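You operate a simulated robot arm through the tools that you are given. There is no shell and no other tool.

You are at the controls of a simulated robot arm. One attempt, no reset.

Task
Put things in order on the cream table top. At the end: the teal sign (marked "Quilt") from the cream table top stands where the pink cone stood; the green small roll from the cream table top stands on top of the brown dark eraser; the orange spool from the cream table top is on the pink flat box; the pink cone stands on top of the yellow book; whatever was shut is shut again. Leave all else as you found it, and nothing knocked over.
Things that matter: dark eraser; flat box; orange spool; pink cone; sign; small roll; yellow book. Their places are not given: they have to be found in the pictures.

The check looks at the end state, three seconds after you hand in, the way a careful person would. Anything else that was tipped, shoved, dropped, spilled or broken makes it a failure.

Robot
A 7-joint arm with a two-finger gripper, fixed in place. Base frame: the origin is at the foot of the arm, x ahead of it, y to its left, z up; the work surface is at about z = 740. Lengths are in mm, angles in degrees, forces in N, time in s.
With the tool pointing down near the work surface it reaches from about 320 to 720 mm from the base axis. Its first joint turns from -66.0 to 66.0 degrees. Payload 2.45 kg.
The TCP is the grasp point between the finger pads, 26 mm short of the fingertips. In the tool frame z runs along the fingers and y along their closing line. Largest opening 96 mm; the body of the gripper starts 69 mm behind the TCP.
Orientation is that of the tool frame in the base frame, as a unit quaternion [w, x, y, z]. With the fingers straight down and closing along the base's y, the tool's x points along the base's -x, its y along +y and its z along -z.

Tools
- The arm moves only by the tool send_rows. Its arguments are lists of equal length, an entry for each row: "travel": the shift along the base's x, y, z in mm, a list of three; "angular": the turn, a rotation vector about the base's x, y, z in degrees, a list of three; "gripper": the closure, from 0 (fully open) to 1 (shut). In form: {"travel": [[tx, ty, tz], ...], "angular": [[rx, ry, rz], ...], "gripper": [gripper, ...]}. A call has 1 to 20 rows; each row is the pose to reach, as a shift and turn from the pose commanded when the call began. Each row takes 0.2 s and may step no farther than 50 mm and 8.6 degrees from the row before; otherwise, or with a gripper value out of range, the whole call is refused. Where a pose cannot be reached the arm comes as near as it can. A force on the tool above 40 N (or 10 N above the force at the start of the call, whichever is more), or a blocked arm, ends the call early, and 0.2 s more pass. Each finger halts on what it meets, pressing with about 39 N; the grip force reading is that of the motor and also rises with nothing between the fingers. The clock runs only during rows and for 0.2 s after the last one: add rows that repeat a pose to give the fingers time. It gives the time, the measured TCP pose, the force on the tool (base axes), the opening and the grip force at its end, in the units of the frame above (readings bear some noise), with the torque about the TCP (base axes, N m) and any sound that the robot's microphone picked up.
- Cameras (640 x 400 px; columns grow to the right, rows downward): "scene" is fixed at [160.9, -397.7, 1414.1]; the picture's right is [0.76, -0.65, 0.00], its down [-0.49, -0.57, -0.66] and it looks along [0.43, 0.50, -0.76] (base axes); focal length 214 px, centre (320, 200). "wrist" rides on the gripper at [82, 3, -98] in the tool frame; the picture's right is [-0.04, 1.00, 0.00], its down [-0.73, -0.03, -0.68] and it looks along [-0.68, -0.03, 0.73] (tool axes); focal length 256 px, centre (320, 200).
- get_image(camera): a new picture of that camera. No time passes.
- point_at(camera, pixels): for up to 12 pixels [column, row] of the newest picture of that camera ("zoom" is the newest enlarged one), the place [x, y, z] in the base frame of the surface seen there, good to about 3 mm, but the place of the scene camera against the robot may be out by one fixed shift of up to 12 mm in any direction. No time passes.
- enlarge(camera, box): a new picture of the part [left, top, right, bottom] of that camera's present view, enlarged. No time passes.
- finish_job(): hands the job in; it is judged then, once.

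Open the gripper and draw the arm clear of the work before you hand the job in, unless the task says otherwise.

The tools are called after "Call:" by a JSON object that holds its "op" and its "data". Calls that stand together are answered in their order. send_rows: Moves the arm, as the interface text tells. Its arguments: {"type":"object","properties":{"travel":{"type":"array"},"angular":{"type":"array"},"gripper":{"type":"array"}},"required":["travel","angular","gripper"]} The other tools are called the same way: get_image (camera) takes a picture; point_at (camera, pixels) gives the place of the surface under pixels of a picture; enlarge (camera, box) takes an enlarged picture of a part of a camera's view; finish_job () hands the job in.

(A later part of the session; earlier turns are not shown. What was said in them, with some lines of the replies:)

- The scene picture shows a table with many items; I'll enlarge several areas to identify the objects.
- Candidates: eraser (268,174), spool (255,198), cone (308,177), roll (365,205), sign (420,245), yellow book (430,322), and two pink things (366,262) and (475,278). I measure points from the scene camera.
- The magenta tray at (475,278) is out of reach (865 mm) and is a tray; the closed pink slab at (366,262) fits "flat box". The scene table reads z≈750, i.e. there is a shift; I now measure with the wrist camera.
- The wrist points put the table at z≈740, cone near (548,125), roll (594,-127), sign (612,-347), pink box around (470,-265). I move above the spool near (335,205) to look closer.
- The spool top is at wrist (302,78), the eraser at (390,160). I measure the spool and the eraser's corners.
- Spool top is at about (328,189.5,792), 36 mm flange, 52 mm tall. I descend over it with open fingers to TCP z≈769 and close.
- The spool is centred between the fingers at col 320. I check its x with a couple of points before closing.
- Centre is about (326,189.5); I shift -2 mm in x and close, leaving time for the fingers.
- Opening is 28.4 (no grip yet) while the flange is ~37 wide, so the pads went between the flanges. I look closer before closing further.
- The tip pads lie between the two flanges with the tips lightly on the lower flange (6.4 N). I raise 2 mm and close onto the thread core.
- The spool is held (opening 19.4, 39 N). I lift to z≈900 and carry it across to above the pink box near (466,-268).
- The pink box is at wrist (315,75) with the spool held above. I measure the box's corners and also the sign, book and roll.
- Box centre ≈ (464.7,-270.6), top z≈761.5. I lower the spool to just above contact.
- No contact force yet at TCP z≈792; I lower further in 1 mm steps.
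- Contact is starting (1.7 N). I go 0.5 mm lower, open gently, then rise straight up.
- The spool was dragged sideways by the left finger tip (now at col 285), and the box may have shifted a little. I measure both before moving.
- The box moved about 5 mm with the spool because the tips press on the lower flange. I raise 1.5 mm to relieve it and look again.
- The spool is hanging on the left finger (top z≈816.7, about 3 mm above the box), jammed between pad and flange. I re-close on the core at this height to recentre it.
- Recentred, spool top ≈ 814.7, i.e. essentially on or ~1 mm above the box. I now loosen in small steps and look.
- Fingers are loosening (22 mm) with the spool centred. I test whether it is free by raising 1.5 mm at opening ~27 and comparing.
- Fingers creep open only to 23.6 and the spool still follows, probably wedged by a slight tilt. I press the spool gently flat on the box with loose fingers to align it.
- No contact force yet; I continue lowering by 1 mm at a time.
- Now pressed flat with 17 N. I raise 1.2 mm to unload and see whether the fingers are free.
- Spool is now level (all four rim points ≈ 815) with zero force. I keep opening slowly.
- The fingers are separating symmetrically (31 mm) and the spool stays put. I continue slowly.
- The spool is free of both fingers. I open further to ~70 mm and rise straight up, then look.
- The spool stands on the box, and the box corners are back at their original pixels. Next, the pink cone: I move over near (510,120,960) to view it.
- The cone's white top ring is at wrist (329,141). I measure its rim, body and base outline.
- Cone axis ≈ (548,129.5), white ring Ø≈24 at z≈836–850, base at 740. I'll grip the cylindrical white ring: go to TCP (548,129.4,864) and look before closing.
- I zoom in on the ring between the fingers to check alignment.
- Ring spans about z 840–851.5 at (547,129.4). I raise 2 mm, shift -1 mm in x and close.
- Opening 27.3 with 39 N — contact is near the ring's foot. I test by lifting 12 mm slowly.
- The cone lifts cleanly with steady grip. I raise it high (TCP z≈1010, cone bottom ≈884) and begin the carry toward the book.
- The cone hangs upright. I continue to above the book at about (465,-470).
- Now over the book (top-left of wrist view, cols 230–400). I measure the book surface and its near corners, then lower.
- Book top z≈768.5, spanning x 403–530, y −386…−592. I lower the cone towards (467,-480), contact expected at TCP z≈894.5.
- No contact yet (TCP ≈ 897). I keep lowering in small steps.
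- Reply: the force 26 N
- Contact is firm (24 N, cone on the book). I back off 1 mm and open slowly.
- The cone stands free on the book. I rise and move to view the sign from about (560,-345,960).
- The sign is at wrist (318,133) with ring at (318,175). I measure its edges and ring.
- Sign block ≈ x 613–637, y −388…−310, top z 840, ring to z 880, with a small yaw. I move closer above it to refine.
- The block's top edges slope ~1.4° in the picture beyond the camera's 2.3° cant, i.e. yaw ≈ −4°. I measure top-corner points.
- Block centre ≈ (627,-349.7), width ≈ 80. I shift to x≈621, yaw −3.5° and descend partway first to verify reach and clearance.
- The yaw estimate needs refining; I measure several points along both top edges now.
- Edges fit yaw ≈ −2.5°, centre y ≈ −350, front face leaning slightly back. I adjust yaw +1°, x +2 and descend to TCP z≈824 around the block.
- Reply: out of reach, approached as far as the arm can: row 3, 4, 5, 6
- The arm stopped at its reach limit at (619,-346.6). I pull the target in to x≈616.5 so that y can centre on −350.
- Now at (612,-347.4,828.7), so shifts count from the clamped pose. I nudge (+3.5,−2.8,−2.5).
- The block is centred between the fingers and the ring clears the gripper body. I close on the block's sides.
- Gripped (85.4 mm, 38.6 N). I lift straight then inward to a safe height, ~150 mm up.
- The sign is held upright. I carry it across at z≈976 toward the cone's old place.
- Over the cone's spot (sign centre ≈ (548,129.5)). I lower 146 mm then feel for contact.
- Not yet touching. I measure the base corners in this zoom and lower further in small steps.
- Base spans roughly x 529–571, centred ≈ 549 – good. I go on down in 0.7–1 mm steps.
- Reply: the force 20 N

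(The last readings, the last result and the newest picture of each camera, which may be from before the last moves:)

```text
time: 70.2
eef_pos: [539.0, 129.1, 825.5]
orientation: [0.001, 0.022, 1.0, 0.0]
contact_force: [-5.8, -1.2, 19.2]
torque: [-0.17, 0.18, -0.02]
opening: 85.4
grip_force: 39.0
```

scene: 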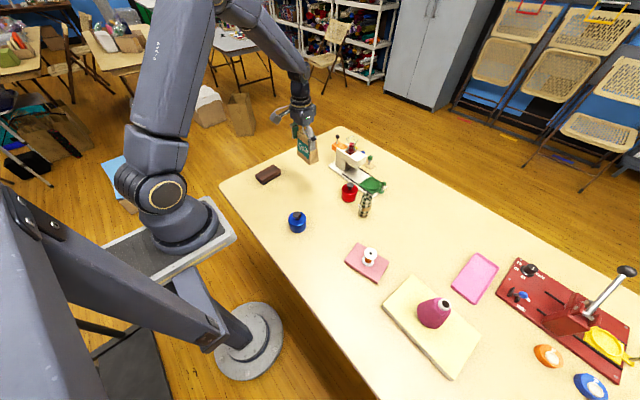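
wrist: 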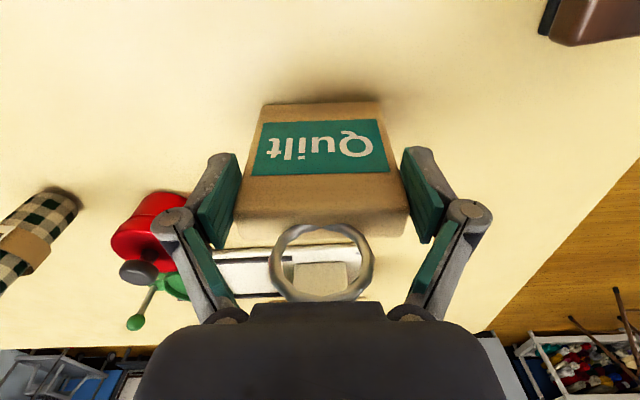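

Firm contact (19 N). I relax 0.5 mm upward and open fully, slowly.

Call:
{"op": "send_rows", "data": {"travel": [[0, 0, 0.3], [0, 0, 0.6], [0, 0, 0.6], [0, 0, 0.6], [0, 0, 0.6], [0, 0, 0.6], [0, 0, 0.6]], "angular": [[0, 0, 0], [0, 0, 0], [0, 0, 0], [0, 0, 0], [0, 0, 0], [0, 0, 0], [0, 0, 0]], "gripper": [0.28, 0.28, 0.1, 0.06, 0.03, 0, 0]}}

Call:
{"op": "get_image", "data": {"camera": "wrist"}}

Call:
{"op": "enlarge", "data": {"camera": "scene", "box": [270, 110, 370, 210]}}

```text
time: 71.8
eef_pos: [539.5, 129.4, 824.9]
orientation: [0.0, 0.021, 1.0, 0.0]
contact_force: [-0.6, -0.5, 1.4]
torque: [0.0, 0.0, -0.03]
opening: 96.1
grip_force: 0.0
```

```text
taken
```

wrist: 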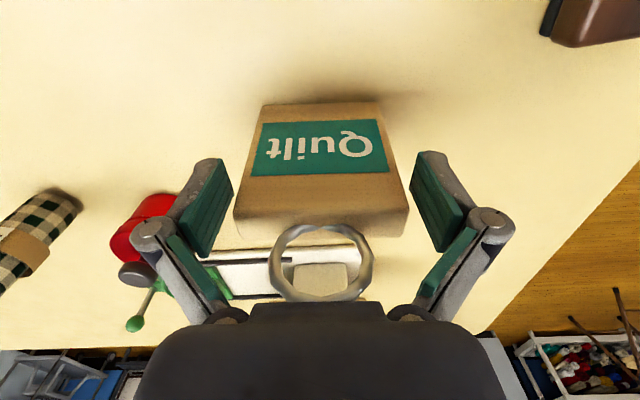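

```text
4.00 times, centred on (320, 160) of scene
```

zoom: 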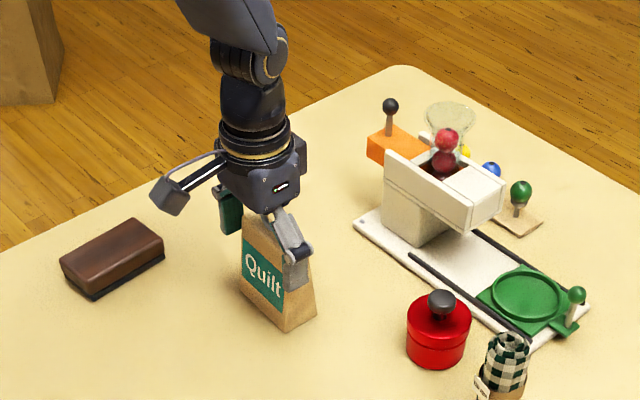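

The sign stands free. I rise straight up, then move toward the roll near (560,-125) and undo the yaw.

Call:
{"op": "send_rows", "data": {"travel": [[0, 0, 5], [0, 0, 20], [0, 0, 50], [0, 0, 85], [0, 0, 120], [0, -8, 135], [2, -30, 138], [4, -65, 138], [7, -105, 138], [10, -145, 138], [13, -185, 138], [16, -220, 138], [18, -245, 138], [20, -255, 138], [20, -255, 138]], "angular": [[0, 0, 0], [0, 0, 0], [0, 0, 0], [0, 0, 0], [0, 0, 0], [0, 0, 0], [0, 0, 0.5], [0, 0, 1], [0, 0, 1.5], [0, 0, 2], [0, 0, 2.5], [0, 0, 2.5], [0, 0, 2.5], [0, 0, 2.5], [0, 0, 2.5]], "gripper": [0, 0, 0, 0, 0, 0, 0, 0, 0, 0, 0, 0, 0, 0, 0]}}

Call:
{"op": "get_image", "data": {"camera": "wrist"}}

Call:
{"op": "get_image", "data": {"camera": "scene"}}

```text
time: 75.0
eef_pos: [561.4, -127.0, 963.9]
orientation: [0.0, 0.001, 1.0, -0.001]
contact_force: [0.5, 0.1, -0.4]
torque: [0.04, 0.02, -0.01]
opening: 95.7
grip_force: 0.0
```

```text
taken
```

wrist: 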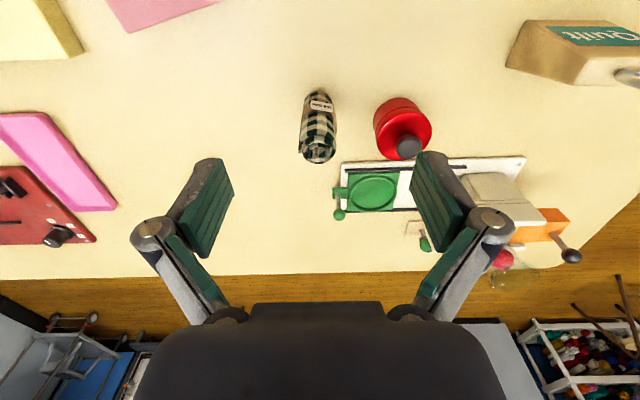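

```text
taken
```

scene: 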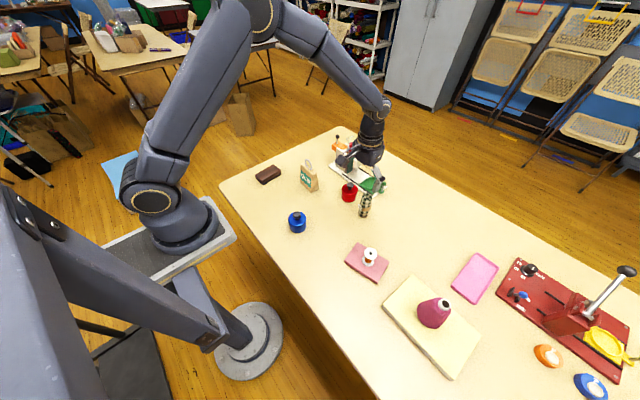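

The roll stands at wrist (318,130) next to the red tin (402,128). I zoom in and measure both.

Call:
{"op": "enlarge", "data": {"camera": "wrist", "box": [260, 70, 460, 220]}}

Call:
{"op": "point_at", "data": {"camera": "wrist", "pixels": [[318, 146], [318, 163], [300, 152], [336, 152], [304, 110], [336, 110], [320, 92], [320, 130], [376, 120], [408, 146], [400, 103], [430, 125]]}}

Call:
{"op": "enlarge", "data": {"camera": "scene", "box": [330, 170, 400, 230]}}

```text
2.67 times, centred on (360, 145) of wrist
```

zoom: 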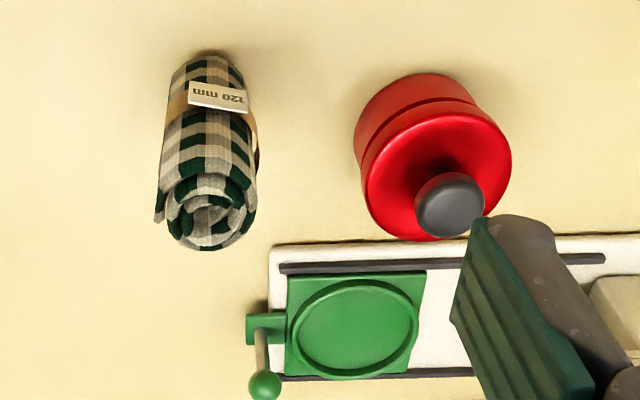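

```text
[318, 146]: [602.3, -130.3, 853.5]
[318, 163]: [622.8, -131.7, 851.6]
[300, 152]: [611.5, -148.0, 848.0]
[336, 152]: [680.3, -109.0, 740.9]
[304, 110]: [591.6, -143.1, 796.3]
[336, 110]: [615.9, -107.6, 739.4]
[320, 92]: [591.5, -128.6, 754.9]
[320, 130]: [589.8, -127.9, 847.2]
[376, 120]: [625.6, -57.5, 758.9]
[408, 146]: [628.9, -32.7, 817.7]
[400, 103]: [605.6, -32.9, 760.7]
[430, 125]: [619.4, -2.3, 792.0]
```

```text
6.67 times, centred on (365, 200) of scene
```

zoom: 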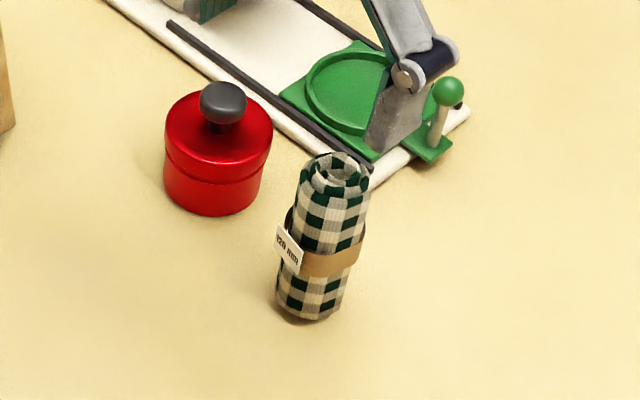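

Roll ≈ Ø36 at (606,-130), top z≈852; red tin's near edge y≈−58. I move above it with the fingers partly closed (≈65 mm) at tip height above the roll.

Call:
{"op": "send_rows", "data": {"travel": [[8, -1, -8], [22, -2, -28], [35, -3, -48], [41, -3, -58], [43, -3, -60], [43, -3, -60]], "angular": [[0, 0, 0], [0, 0, 0], [0, 0, 0], [0, 0, 0], [0, 0, 0], [0, 0, 0]], "gripper": [0.1, 0.2, 0.3, 0.32, 0.32, 0.32]}}

Call:
{"op": "get_image", "data": {"camera": "wrist"}}

Call:
{"op": "enlarge", "data": {"camera": "wrist", "box": [240, 60, 400, 220]}}

Call:
{"op": "point_at", "data": {"camera": "zoom", "pixels": [[320, 250], [260, 250], [380, 250], [320, 200], [320, 300], [320, 100]]}}

```text
time: 76.4
eef_pos: [602.7, -128.8, 903.2]
orientation: [0.0, 0.001, 1.0, 0.001]
contact_force: [0.4, 0.1, 0.2]
torque: [0.01, -0.02, -0.02]
opening: 65.4
grip_force: 0.1
```

```text
taken
```

wrist: 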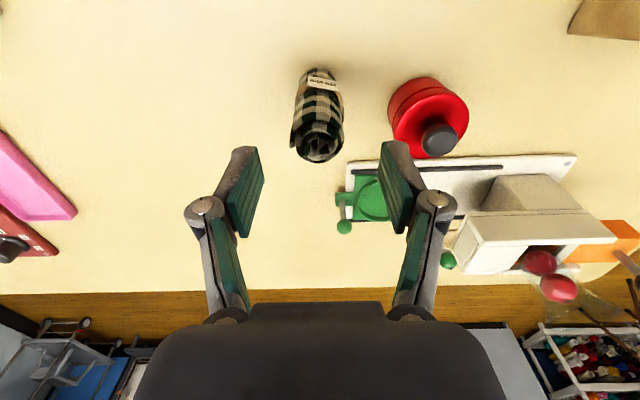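

```text
2.50 times, centred on (320, 140) of wrist
```

zoom: 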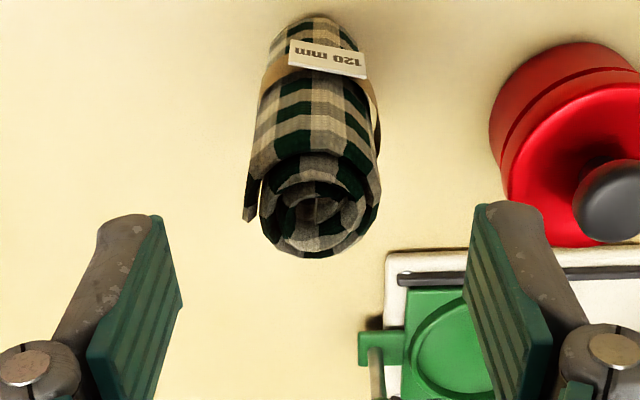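

```text
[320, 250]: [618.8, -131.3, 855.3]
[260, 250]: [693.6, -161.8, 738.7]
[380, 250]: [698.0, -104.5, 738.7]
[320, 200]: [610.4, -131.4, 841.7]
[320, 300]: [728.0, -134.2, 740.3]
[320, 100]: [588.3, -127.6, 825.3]
```

Roll's centre ≈ (606,-131). I descend around it to TCP z≈815 and check.

Call:
{"op": "send_rows", "data": {"travel": [[2, -1, -8], [3, -2, -28], [3, -2, -52], [3, -2, -74], [3, -2, -85], [3, -2, -88], [3, -2, -88]], "angular": [[0, 0, 0], [0, 0, 0], [0, 0, 0], [0, 0, 0], [0, 0, 0], [0, 0, 0], [0, 0, 0]], "gripper": [0.32, 0.32, 0.32, 0.32, 0.32, 0.32, 0.32]}}

Call:
{"op": "get_image", "data": {"camera": "wrist"}}

Call:
{"op": "enlarge", "data": {"camera": "scene", "box": [330, 170, 400, 230]}}

```text
time: 78.0
eef_pos: [605.8, -130.6, 815.2]
orientation: [-0.001, 0.0, 1.0, 0.0]
contact_force: [-0.3, -0.2, -0.2]
torque: [-0.01, -0.02, 0.02]
opening: 65.3
grip_force: 0.0
```

```text
taken
```

wrist: 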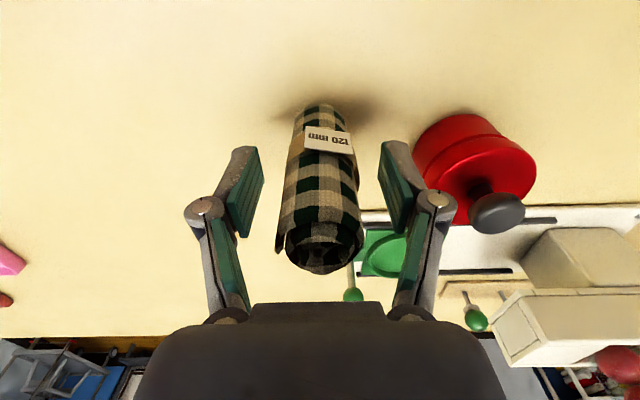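

```text
6.67 times, centred on (365, 200) of scene
```

zoom: 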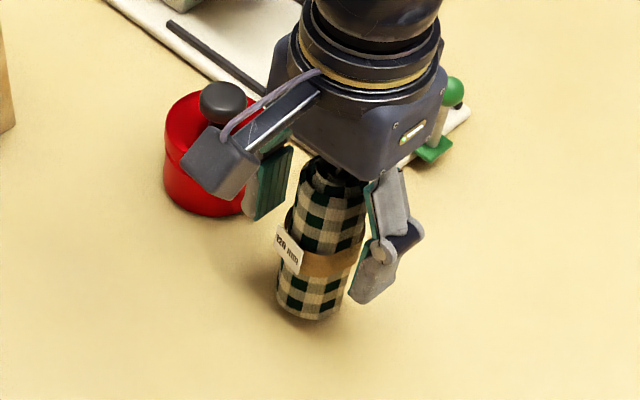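

The roll is centred between the pads. I close on it.

Call:
{"op": "send_rows", "data": {"travel": [[0, 0, 0], [0, 0, 0], [0, 0, 0], [0, 0, 0], [0, 0, 0], [0, 0, 0]], "angular": [[0, 0, 0], [0, 0, 0], [0, 0, 0], [0, 0, 0], [0, 0, 0], [0, 0, 0]], "gripper": [0.42, 0.52, 0.6, 0.68, 0.75, 0.75]}}

Call:
{"op": "get_image", "data": {"camera": "wrist"}}

```text
time: 79.4
eef_pos: [605.2, -131.3, 815.3]
orientation: [0.001, 0.0, 1.0, 0.0]
contact_force: [-0.3, 0.3, 2.5]
torque: [0.03, 0.03, -0.01]
opening: 38.6
grip_force: 39.2
```

```text
taken
```

wrist: 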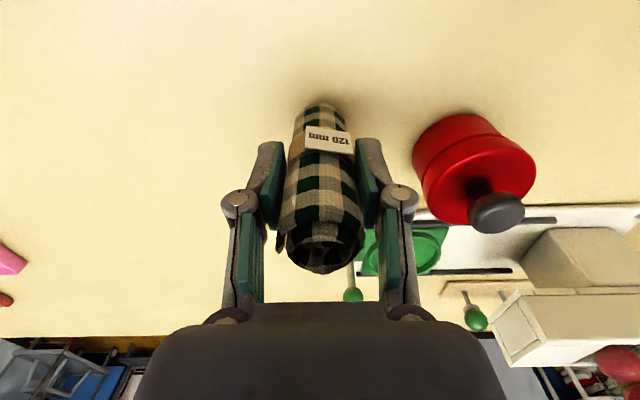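

Gripped (38.6 mm, 39 N). I lift the roll 175 mm and check it.

Call:
{"op": "send_rows", "data": {"travel": [[0, 0, 3], [0, 0, 10], [0, 0, 25], [0, 0, 50], [0, 0, 80], [0, 0, 115], [0, 0, 145], [0, 0, 167], [0, 0, 175], [0, 0, 175]], "angular": [[0, 0, 0], [0, 0, 0], [0, 0, 0], [0, 0, 0], [0, 0, 0], [0, 0, 0], [0, 0, 0], [0, 0, 0], [0, 0, 0], [0, 0, 0]], "gripper": [0.75, 0.75, 0.75, 0.75, 0.75, 0.75, 0.75, 0.75, 0.75, 0.75]}}

Call:
{"op": "get_image", "data": {"camera": "scene"}}

Call:
{"op": "get_image", "data": {"camera": "wrist"}}

```text
time: 81.6
eef_pos: [606.4, -130.9, 991.1]
orientation: [0.0, 0.0, 1.0, 0.0]
contact_force: [0.5, -1.1, -0.8]
torque: [0.02, 0.02, 0.0]
opening: 38.6
grip_force: 39.5
```

```text
taken
```

scene: 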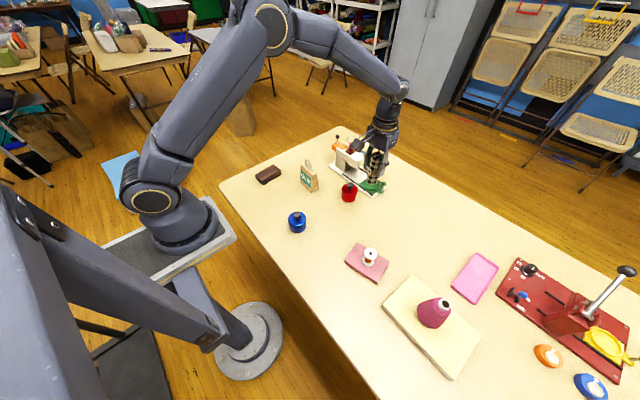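

```text
taken
```

wrist: 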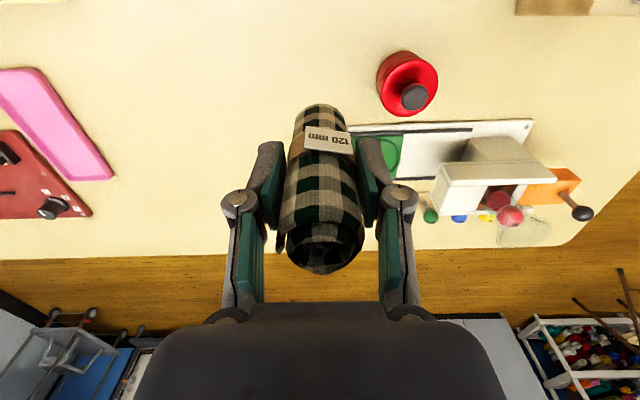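

The roll is held upright. I carry it to above the eraser around (442,280).

Call:
{"op": "send_rows", "data": {"travel": [[-3, 6, 0], [-10, 20, 0], [-22, 44, 0], [-38, 72, 0], [-56, 102, 0], [-74, 132, 0], [-92, 162, 0], [-108, 194, 0], [-122, 228, 0], [-133, 262, 0], [-142, 296, 0], [-150, 330, 0], [-156, 362, 0], [-160, 388, 0], [-163, 404, 0], [-164, 411, 0], [-164, 411, 0]], "angular": [[0, 0, 0], [0, 0, 0], [0, 0, 0], [0, 0, 0], [0, 0, 0], [0, 0, 0], [0, 0, 0], [0, 0, 0], [0, 0, 0], [0, 0, 0], [0, 0, 0], [0, 0, 0], [0, 0, 0], [0, 0, 0], [0, 0, 0], [0, 0, 0], [0, 0, 0]], "gripper": [0.75, 0.75, 0.75, 0.75, 0.75, 0.75, 0.75, 0.75, 0.75, 0.75, 0.75, 0.75, 0.75, 0.75, 0.75, 0.75, 0.75]}}

Call:
{"op": "get_image", "data": {"camera": "wrist"}}

Call:
{"op": "get_image", "data": {"camera": "scene"}}

```text
time: 85.2
eef_pos: [440.7, 280.5, 989.2]
orientation: [-0.001, 0.0, 1.0, 0.001]
contact_force: [0.0, 0.0, -0.7]
torque: [0.01, 0.0, 0.02]
opening: 38.5
grip_force: 38.5
```

```text
taken
```

wrist: 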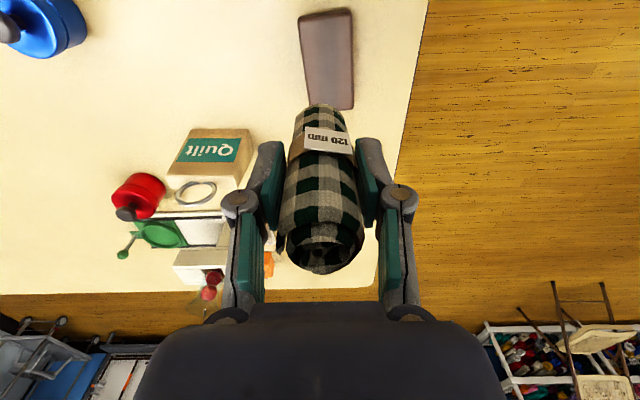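

```text
taken
```

scene: 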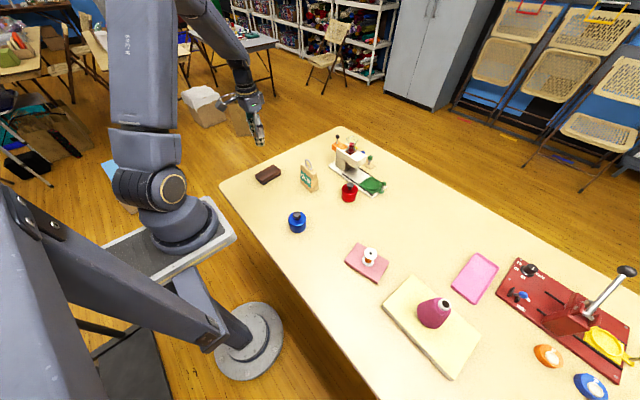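

The eraser is at wrist (327,58). I measure its top corners.

Call:
{"op": "enlarge", "data": {"camera": "wrist", "box": [270, 0, 390, 120]}}

Call:
{"op": "point_at", "data": {"camera": "wrist", "pixels": [[303, 22], [348, 14], [351, 100], [308, 103], [330, 30], [330, 90], [345, 60], [308, 60], [327, 60]]}}

Call:
{"op": "enlarge", "data": {"camera": "scene", "box": [240, 150, 300, 200]}}

Call:
{"op": "point_at", "data": {"camera": "scene", "pixels": [[256, 175], [264, 180], [279, 171], [271, 165]]}}

```text
3.33 times, centred on (330, 60) of wrist
```

zoom: 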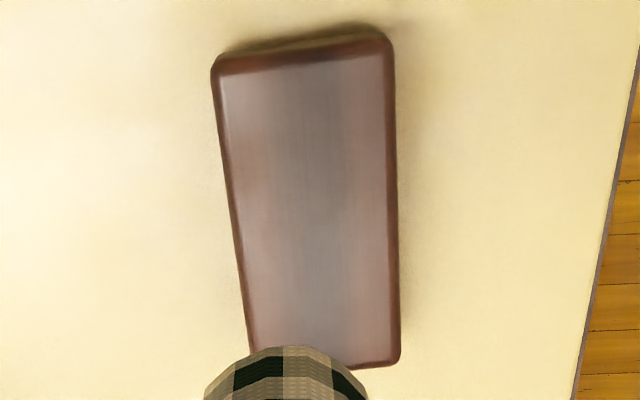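

```text
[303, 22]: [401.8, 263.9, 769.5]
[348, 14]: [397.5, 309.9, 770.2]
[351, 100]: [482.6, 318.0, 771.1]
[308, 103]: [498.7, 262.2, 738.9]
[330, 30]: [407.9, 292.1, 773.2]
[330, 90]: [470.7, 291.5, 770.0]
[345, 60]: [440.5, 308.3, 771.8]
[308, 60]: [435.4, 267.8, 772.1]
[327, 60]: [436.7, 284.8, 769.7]
```

```text
8.00 times, centred on (270, 175) of scene
```

zoom: 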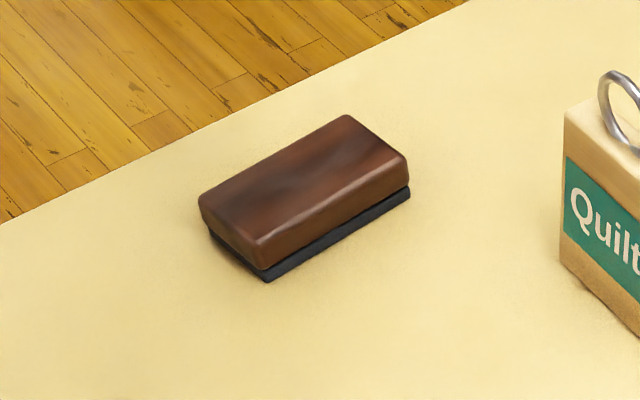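

```text
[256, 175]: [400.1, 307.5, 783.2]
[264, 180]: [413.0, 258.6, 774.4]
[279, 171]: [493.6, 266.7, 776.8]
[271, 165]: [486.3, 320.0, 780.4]
```

Eraser top centre ≈ (442,290), z≈771. I shift +9.5 mm in y and lower to just above contact (expected TCP z≈846).

Call:
{"op": "send_rows", "data": {"travel": [[1, 4, -5], [1, 9.5, -25], [1, 9.5, -55], [1, 9.5, -88], [1, 9.5, -115], [1, 9.5, -131], [1, 9.5, -138], [1, 9.5, -140], [1, 9.5, -140]], "angular": [[0, 0, 0], [0, 0, 0], [0, 0, 0], [0, 0, 0], [0, 0, 0], [0, 0, 0], [0, 0, 0], [0, 0, 0], [0, 0, 0]], "gripper": [0.75, 0.75, 0.75, 0.75, 0.75, 0.75, 0.75, 0.75, 0.75]}}

Call:
{"op": "get_image", "data": {"camera": "wrist"}}

Call:
{"op": "enlarge", "data": {"camera": "scene", "box": [240, 130, 300, 200]}}

```text
time: 87.2
eef_pos: [442.4, 289.0, 849.6]
orientation: [0.0, 0.0, 1.0, 0.001]
contact_force: [-0.2, 0.3, -0.5]
torque: [-0.03, 0.02, 0.0]
opening: 38.5
grip_force: 39.0
```

```text
taken
```

wrist: 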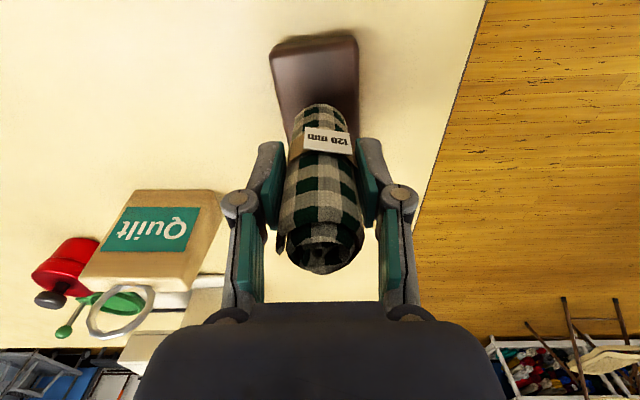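

```text
5.71 times, centred on (270, 165) of scene
```

zoom: 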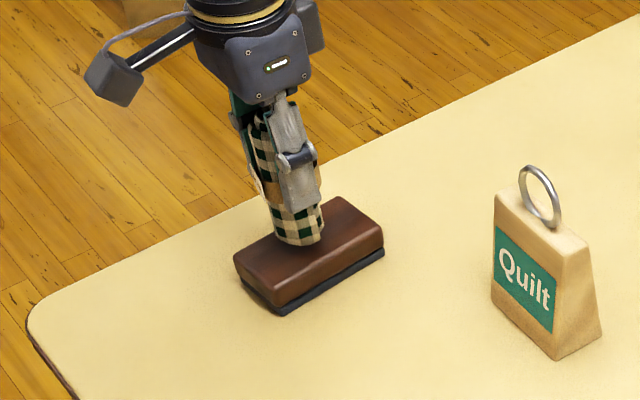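

The roll is over the eraser's middle. I lower in ~1.3 mm steps until contact.

Call:
{"op": "send_rows", "data": {"travel": [[0, 0, -0.8], [0, 0, -1.6], [0, 0, -1.6]], "angular": [[0, 0, 0], [0, 0, 0], [0, 0, 0]], "gripper": [0.75, 0.75, 0.75]}}

Call:
{"op": "send_rows", "data": {"travel": [[0, 0, -0.6], [0, 0, -1.2], [0, 0, -1.2]], "angular": [[0, 0, 0], [0, 0, 0], [0, 0, 0]], "gripper": [0.75, 0.75, 0.75]}}

Call:
{"op": "send_rows", "data": {"travel": [[0, 0, -0.5], [0, 0, -1], [0, 0, -1]], "angular": [[0, 0, 0], [0, 0, 0], [0, 0, 0]], "gripper": [0.75, 0.75, 0.75]}}

```text
time: 88.0
eef_pos: [443.1, 289.2, 848.8]
orientation: [0.0, 0.0, 1.0, -0.001]
contact_force: [0.4, 0.6, -1.0]
torque: [0.01, -0.02, 0.0]
opening: 38.2
grip_force: 38.9
```

```text
time: 88.8
eef_pos: [442.2, 289.5, 847.7]
orientation: [0.001, 0.0, 1.0, 0.0]
contact_force: [0.8, 0.1, 0.5]
torque: [0.03, 0.0, -0.01]
opening: 38.4
grip_force: 39.3
```

```text
time: 89.6
eef_pos: [442.2, 289.9, 846.8]
orientation: [0.0, 0.001, 1.0, -0.001]
contact_force: [-0.8, -0.8, 2.8]
torque: [-0.05, 0.01, -0.01]
opening: 38.4
grip_force: 38.4
```

Contact is beginning (2.8 N). One more 0.7 mm, then I check before release.

Call:
{"op": "send_rows", "data": {"travel": [[0, 0, -0.4], [0, 0, -0.7], [0, 0, -0.7]], "angular": [[0, 0, 0], [0, 0, 0], [0, 0, 0]], "gripper": [0.75, 0.75, 0.75]}}

Call:
{"op": "enlarge", "data": {"camera": "wrist", "box": [240, 20, 400, 160]}}

Call:
{"op": "enlarge", "data": {"camera": "scene", "box": [240, 140, 300, 200]}}

```text
time: 90.4
eef_pos: [441.8, 290.3, 846.0]
orientation: [0.001, 0.0, 1.0, 0.001]
contact_force: [-2.3, -1.6, 13.1]
torque: [-0.03, 0.06, -0.03]
opening: 38.3
grip_force: 38.9
```

```text
2.86 times, centred on (320, 90) of wrist
```

zoom: 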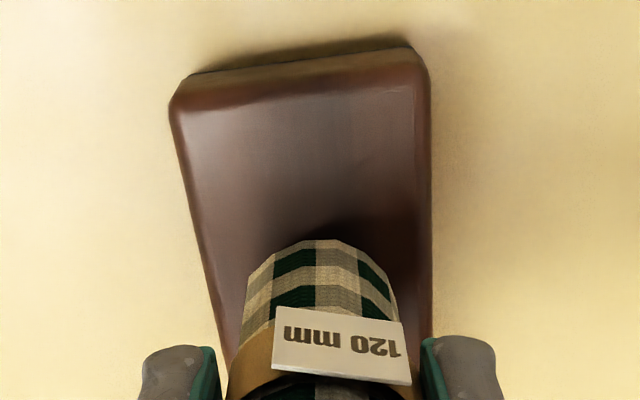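

```text
6.67 times, centred on (270, 170) of scene
```

zoom: 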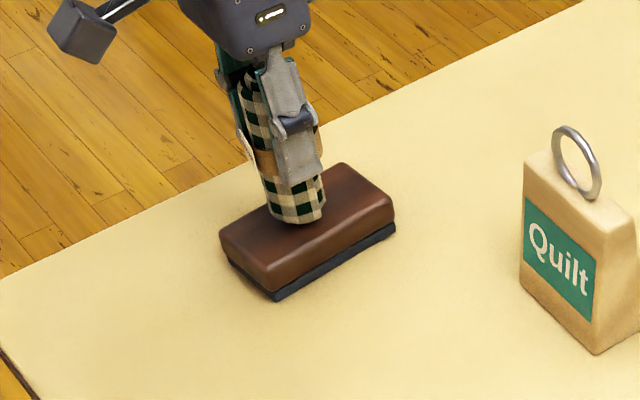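

The roll is seated (13 N). I back off 0.4 mm and open slowly.

Call:
{"op": "send_rows", "data": {"travel": [[0, 0, 0.2], [0, 0, 0.4], [0, 0, 0.4], [0, 0, 0.4], [0, 0, 0.4], [0, 0, 0.4], [0, 0, 0.4], [0, 0, 0.4], [0, 0, 0.4]], "angular": [[0, 0, 0], [0, 0, 0], [0, 0, 0], [0, 0, 0], [0, 0, 0], [0, 0, 0], [0, 0, 0], [0, 0, 0], [0, 0, 0]], "gripper": [0.75, 0.75, 0.6, 0.58, 0.56, 0.54, 0.5, 0.45, 0.4]}}

Call:
{"op": "get_image", "data": {"camera": "wrist"}}

Call:
{"op": "enlarge", "data": {"camera": "scene", "box": [240, 140, 300, 200]}}

```text
time: 92.4
eef_pos: [442.7, 288.7, 846.0]
orientation: [-0.001, 0.0, 1.0, 0.0]
contact_force: [-0.5, 0.0, 0.3]
torque: [-0.02, 0.01, 0.01]
opening: 57.9
grip_force: 0.1
```

```text
taken
```

wrist: 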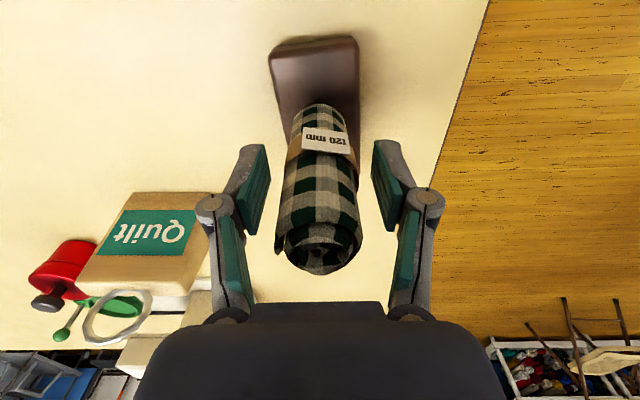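

```text
6.67 times, centred on (270, 170) of scene
```

zoom: 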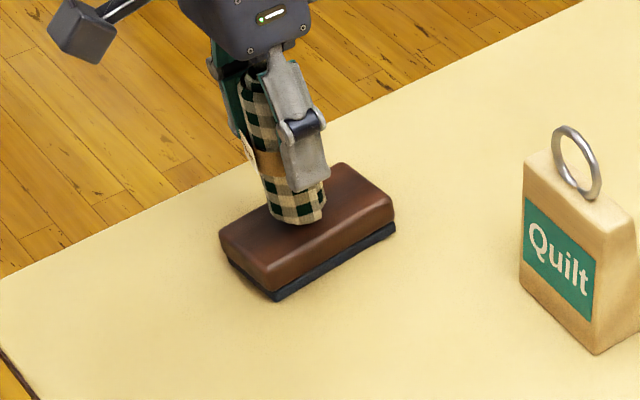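

The roll stands by itself on the eraser with fingers clear. I open a bit more and rise straight up, then withdraw toward the middle.

Call:
{"op": "send_rows", "data": {"travel": [[0, 0, 4], [0, 0, 20], [0, 0, 50], [0, 0, 85], [0, 0, 120], [0, 0, 155], [0, 0, 185], [-5, -10, 200], [-12, -35, 205], [-15, -70, 205], [-15, -110, 205], [-15, -150, 205], [-15, -190, 205], [-10, -230, 205], [-5, -265, 205], [0, -290, 205], [0, -300, 205]], "angular": [[0, 0, 0], [0, 0, 0], [0, 0, 0], [0, 0, 0], [0, 0, 0], [0, 0, 0], [0, 0, 0], [0, 0, 0], [0, 0, 0], [0, 0, 0], [0, 0, 0], [0, 0, 0], [0, 0, 0], [0, 0, 0], [0, 0, 0], [0, 0, 0], [0, 0, 0]], "gripper": [0.35, 0.3, 0.25, 0.2, 0.1, 0, 0, 0, 0, 0, 0, 0, 0, 0, 0, 0, 0]}}

Call:
{"op": "get_image", "data": {"camera": "scene"}}

Call:
{"op": "enlarge", "data": {"camera": "scene", "box": [240, 120, 400, 230]}}

Call:
{"op": "enlarge", "data": {"camera": "scene", "box": [340, 220, 500, 380]}}

Call:
{"op": "get_image", "data": {"camera": "wrist"}}

```text
time: 96.0
eef_pos: [441.6, -9.6, 1051.1]
orientation: [0.0, 0.0, 1.0, 0.0]
contact_force: [-0.8, 0.2, 0.0]
torque: [0.01, 0.03, -0.01]
opening: 96.1
grip_force: 0.1
```

```text
taken
```

scene: 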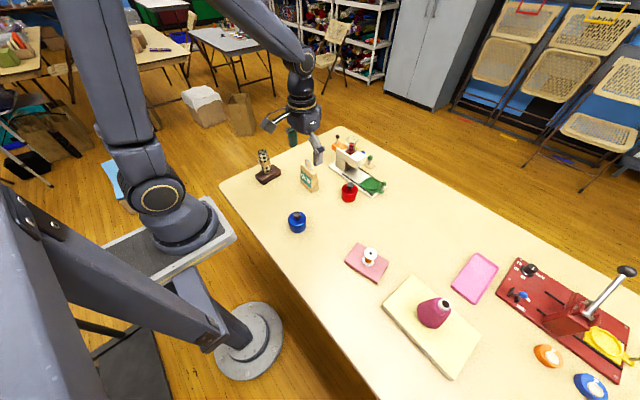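

```text
3.64 times, centred on (320, 175) of scene
```

zoom: 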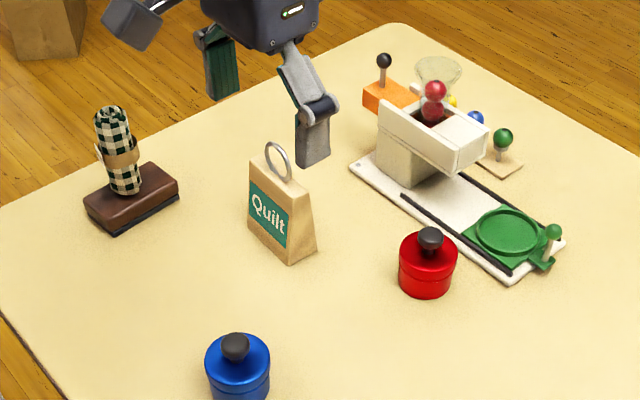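

```text
2.50 times, centred on (420, 300) of scene
```

zoom: 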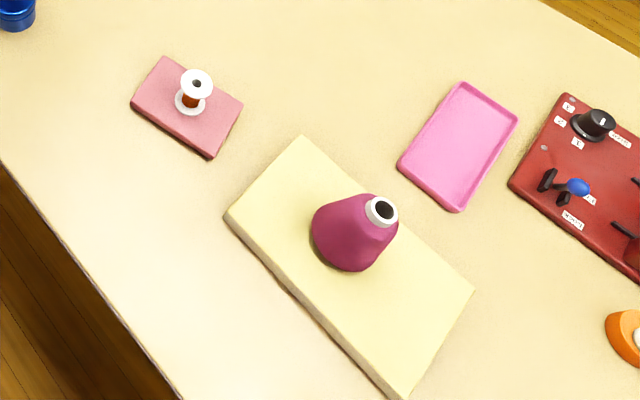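

```text
taken
```

wrist: 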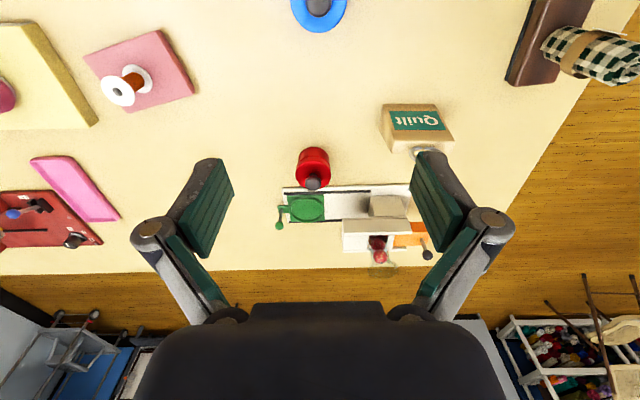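

All four items are in place and upright: roll on eraser, sign at the cone's spot, spool on the pink box, and cone on the book. Everything else sits at its original pixels, the gripper is open and the arm is clear, so I hand in.

Call:
{"op": "finish_job", "data": {}}

```text
The job is handed in.
```

I handed the job in with all four moves done. The last pictures show everything upright:

- **Spool:** the orange spool stands on the pink flat box. I took the flat box to be the closed pink slab. The other pink item is an open tray, and it is out of reach.
- **Cone:** the pink cone stands near the middle of the yellow book.
- **Sign:** the "Quilt" sign stands where the cone was, centred within a few millimetres by my measurements.
- **Roll:** the green checked roll stands upright on the brown eraser.

While I was releasing the spool, it caught on a finger and dragged the flat box about 5 mm. I worked it free, and the box ended up back at its original position in the scene picture.

I saw nothing that had been opened, so nothing needed shutting. The gripper is open and the arm is clear of the table. The job was accepted, but I haven't been told the check's result.
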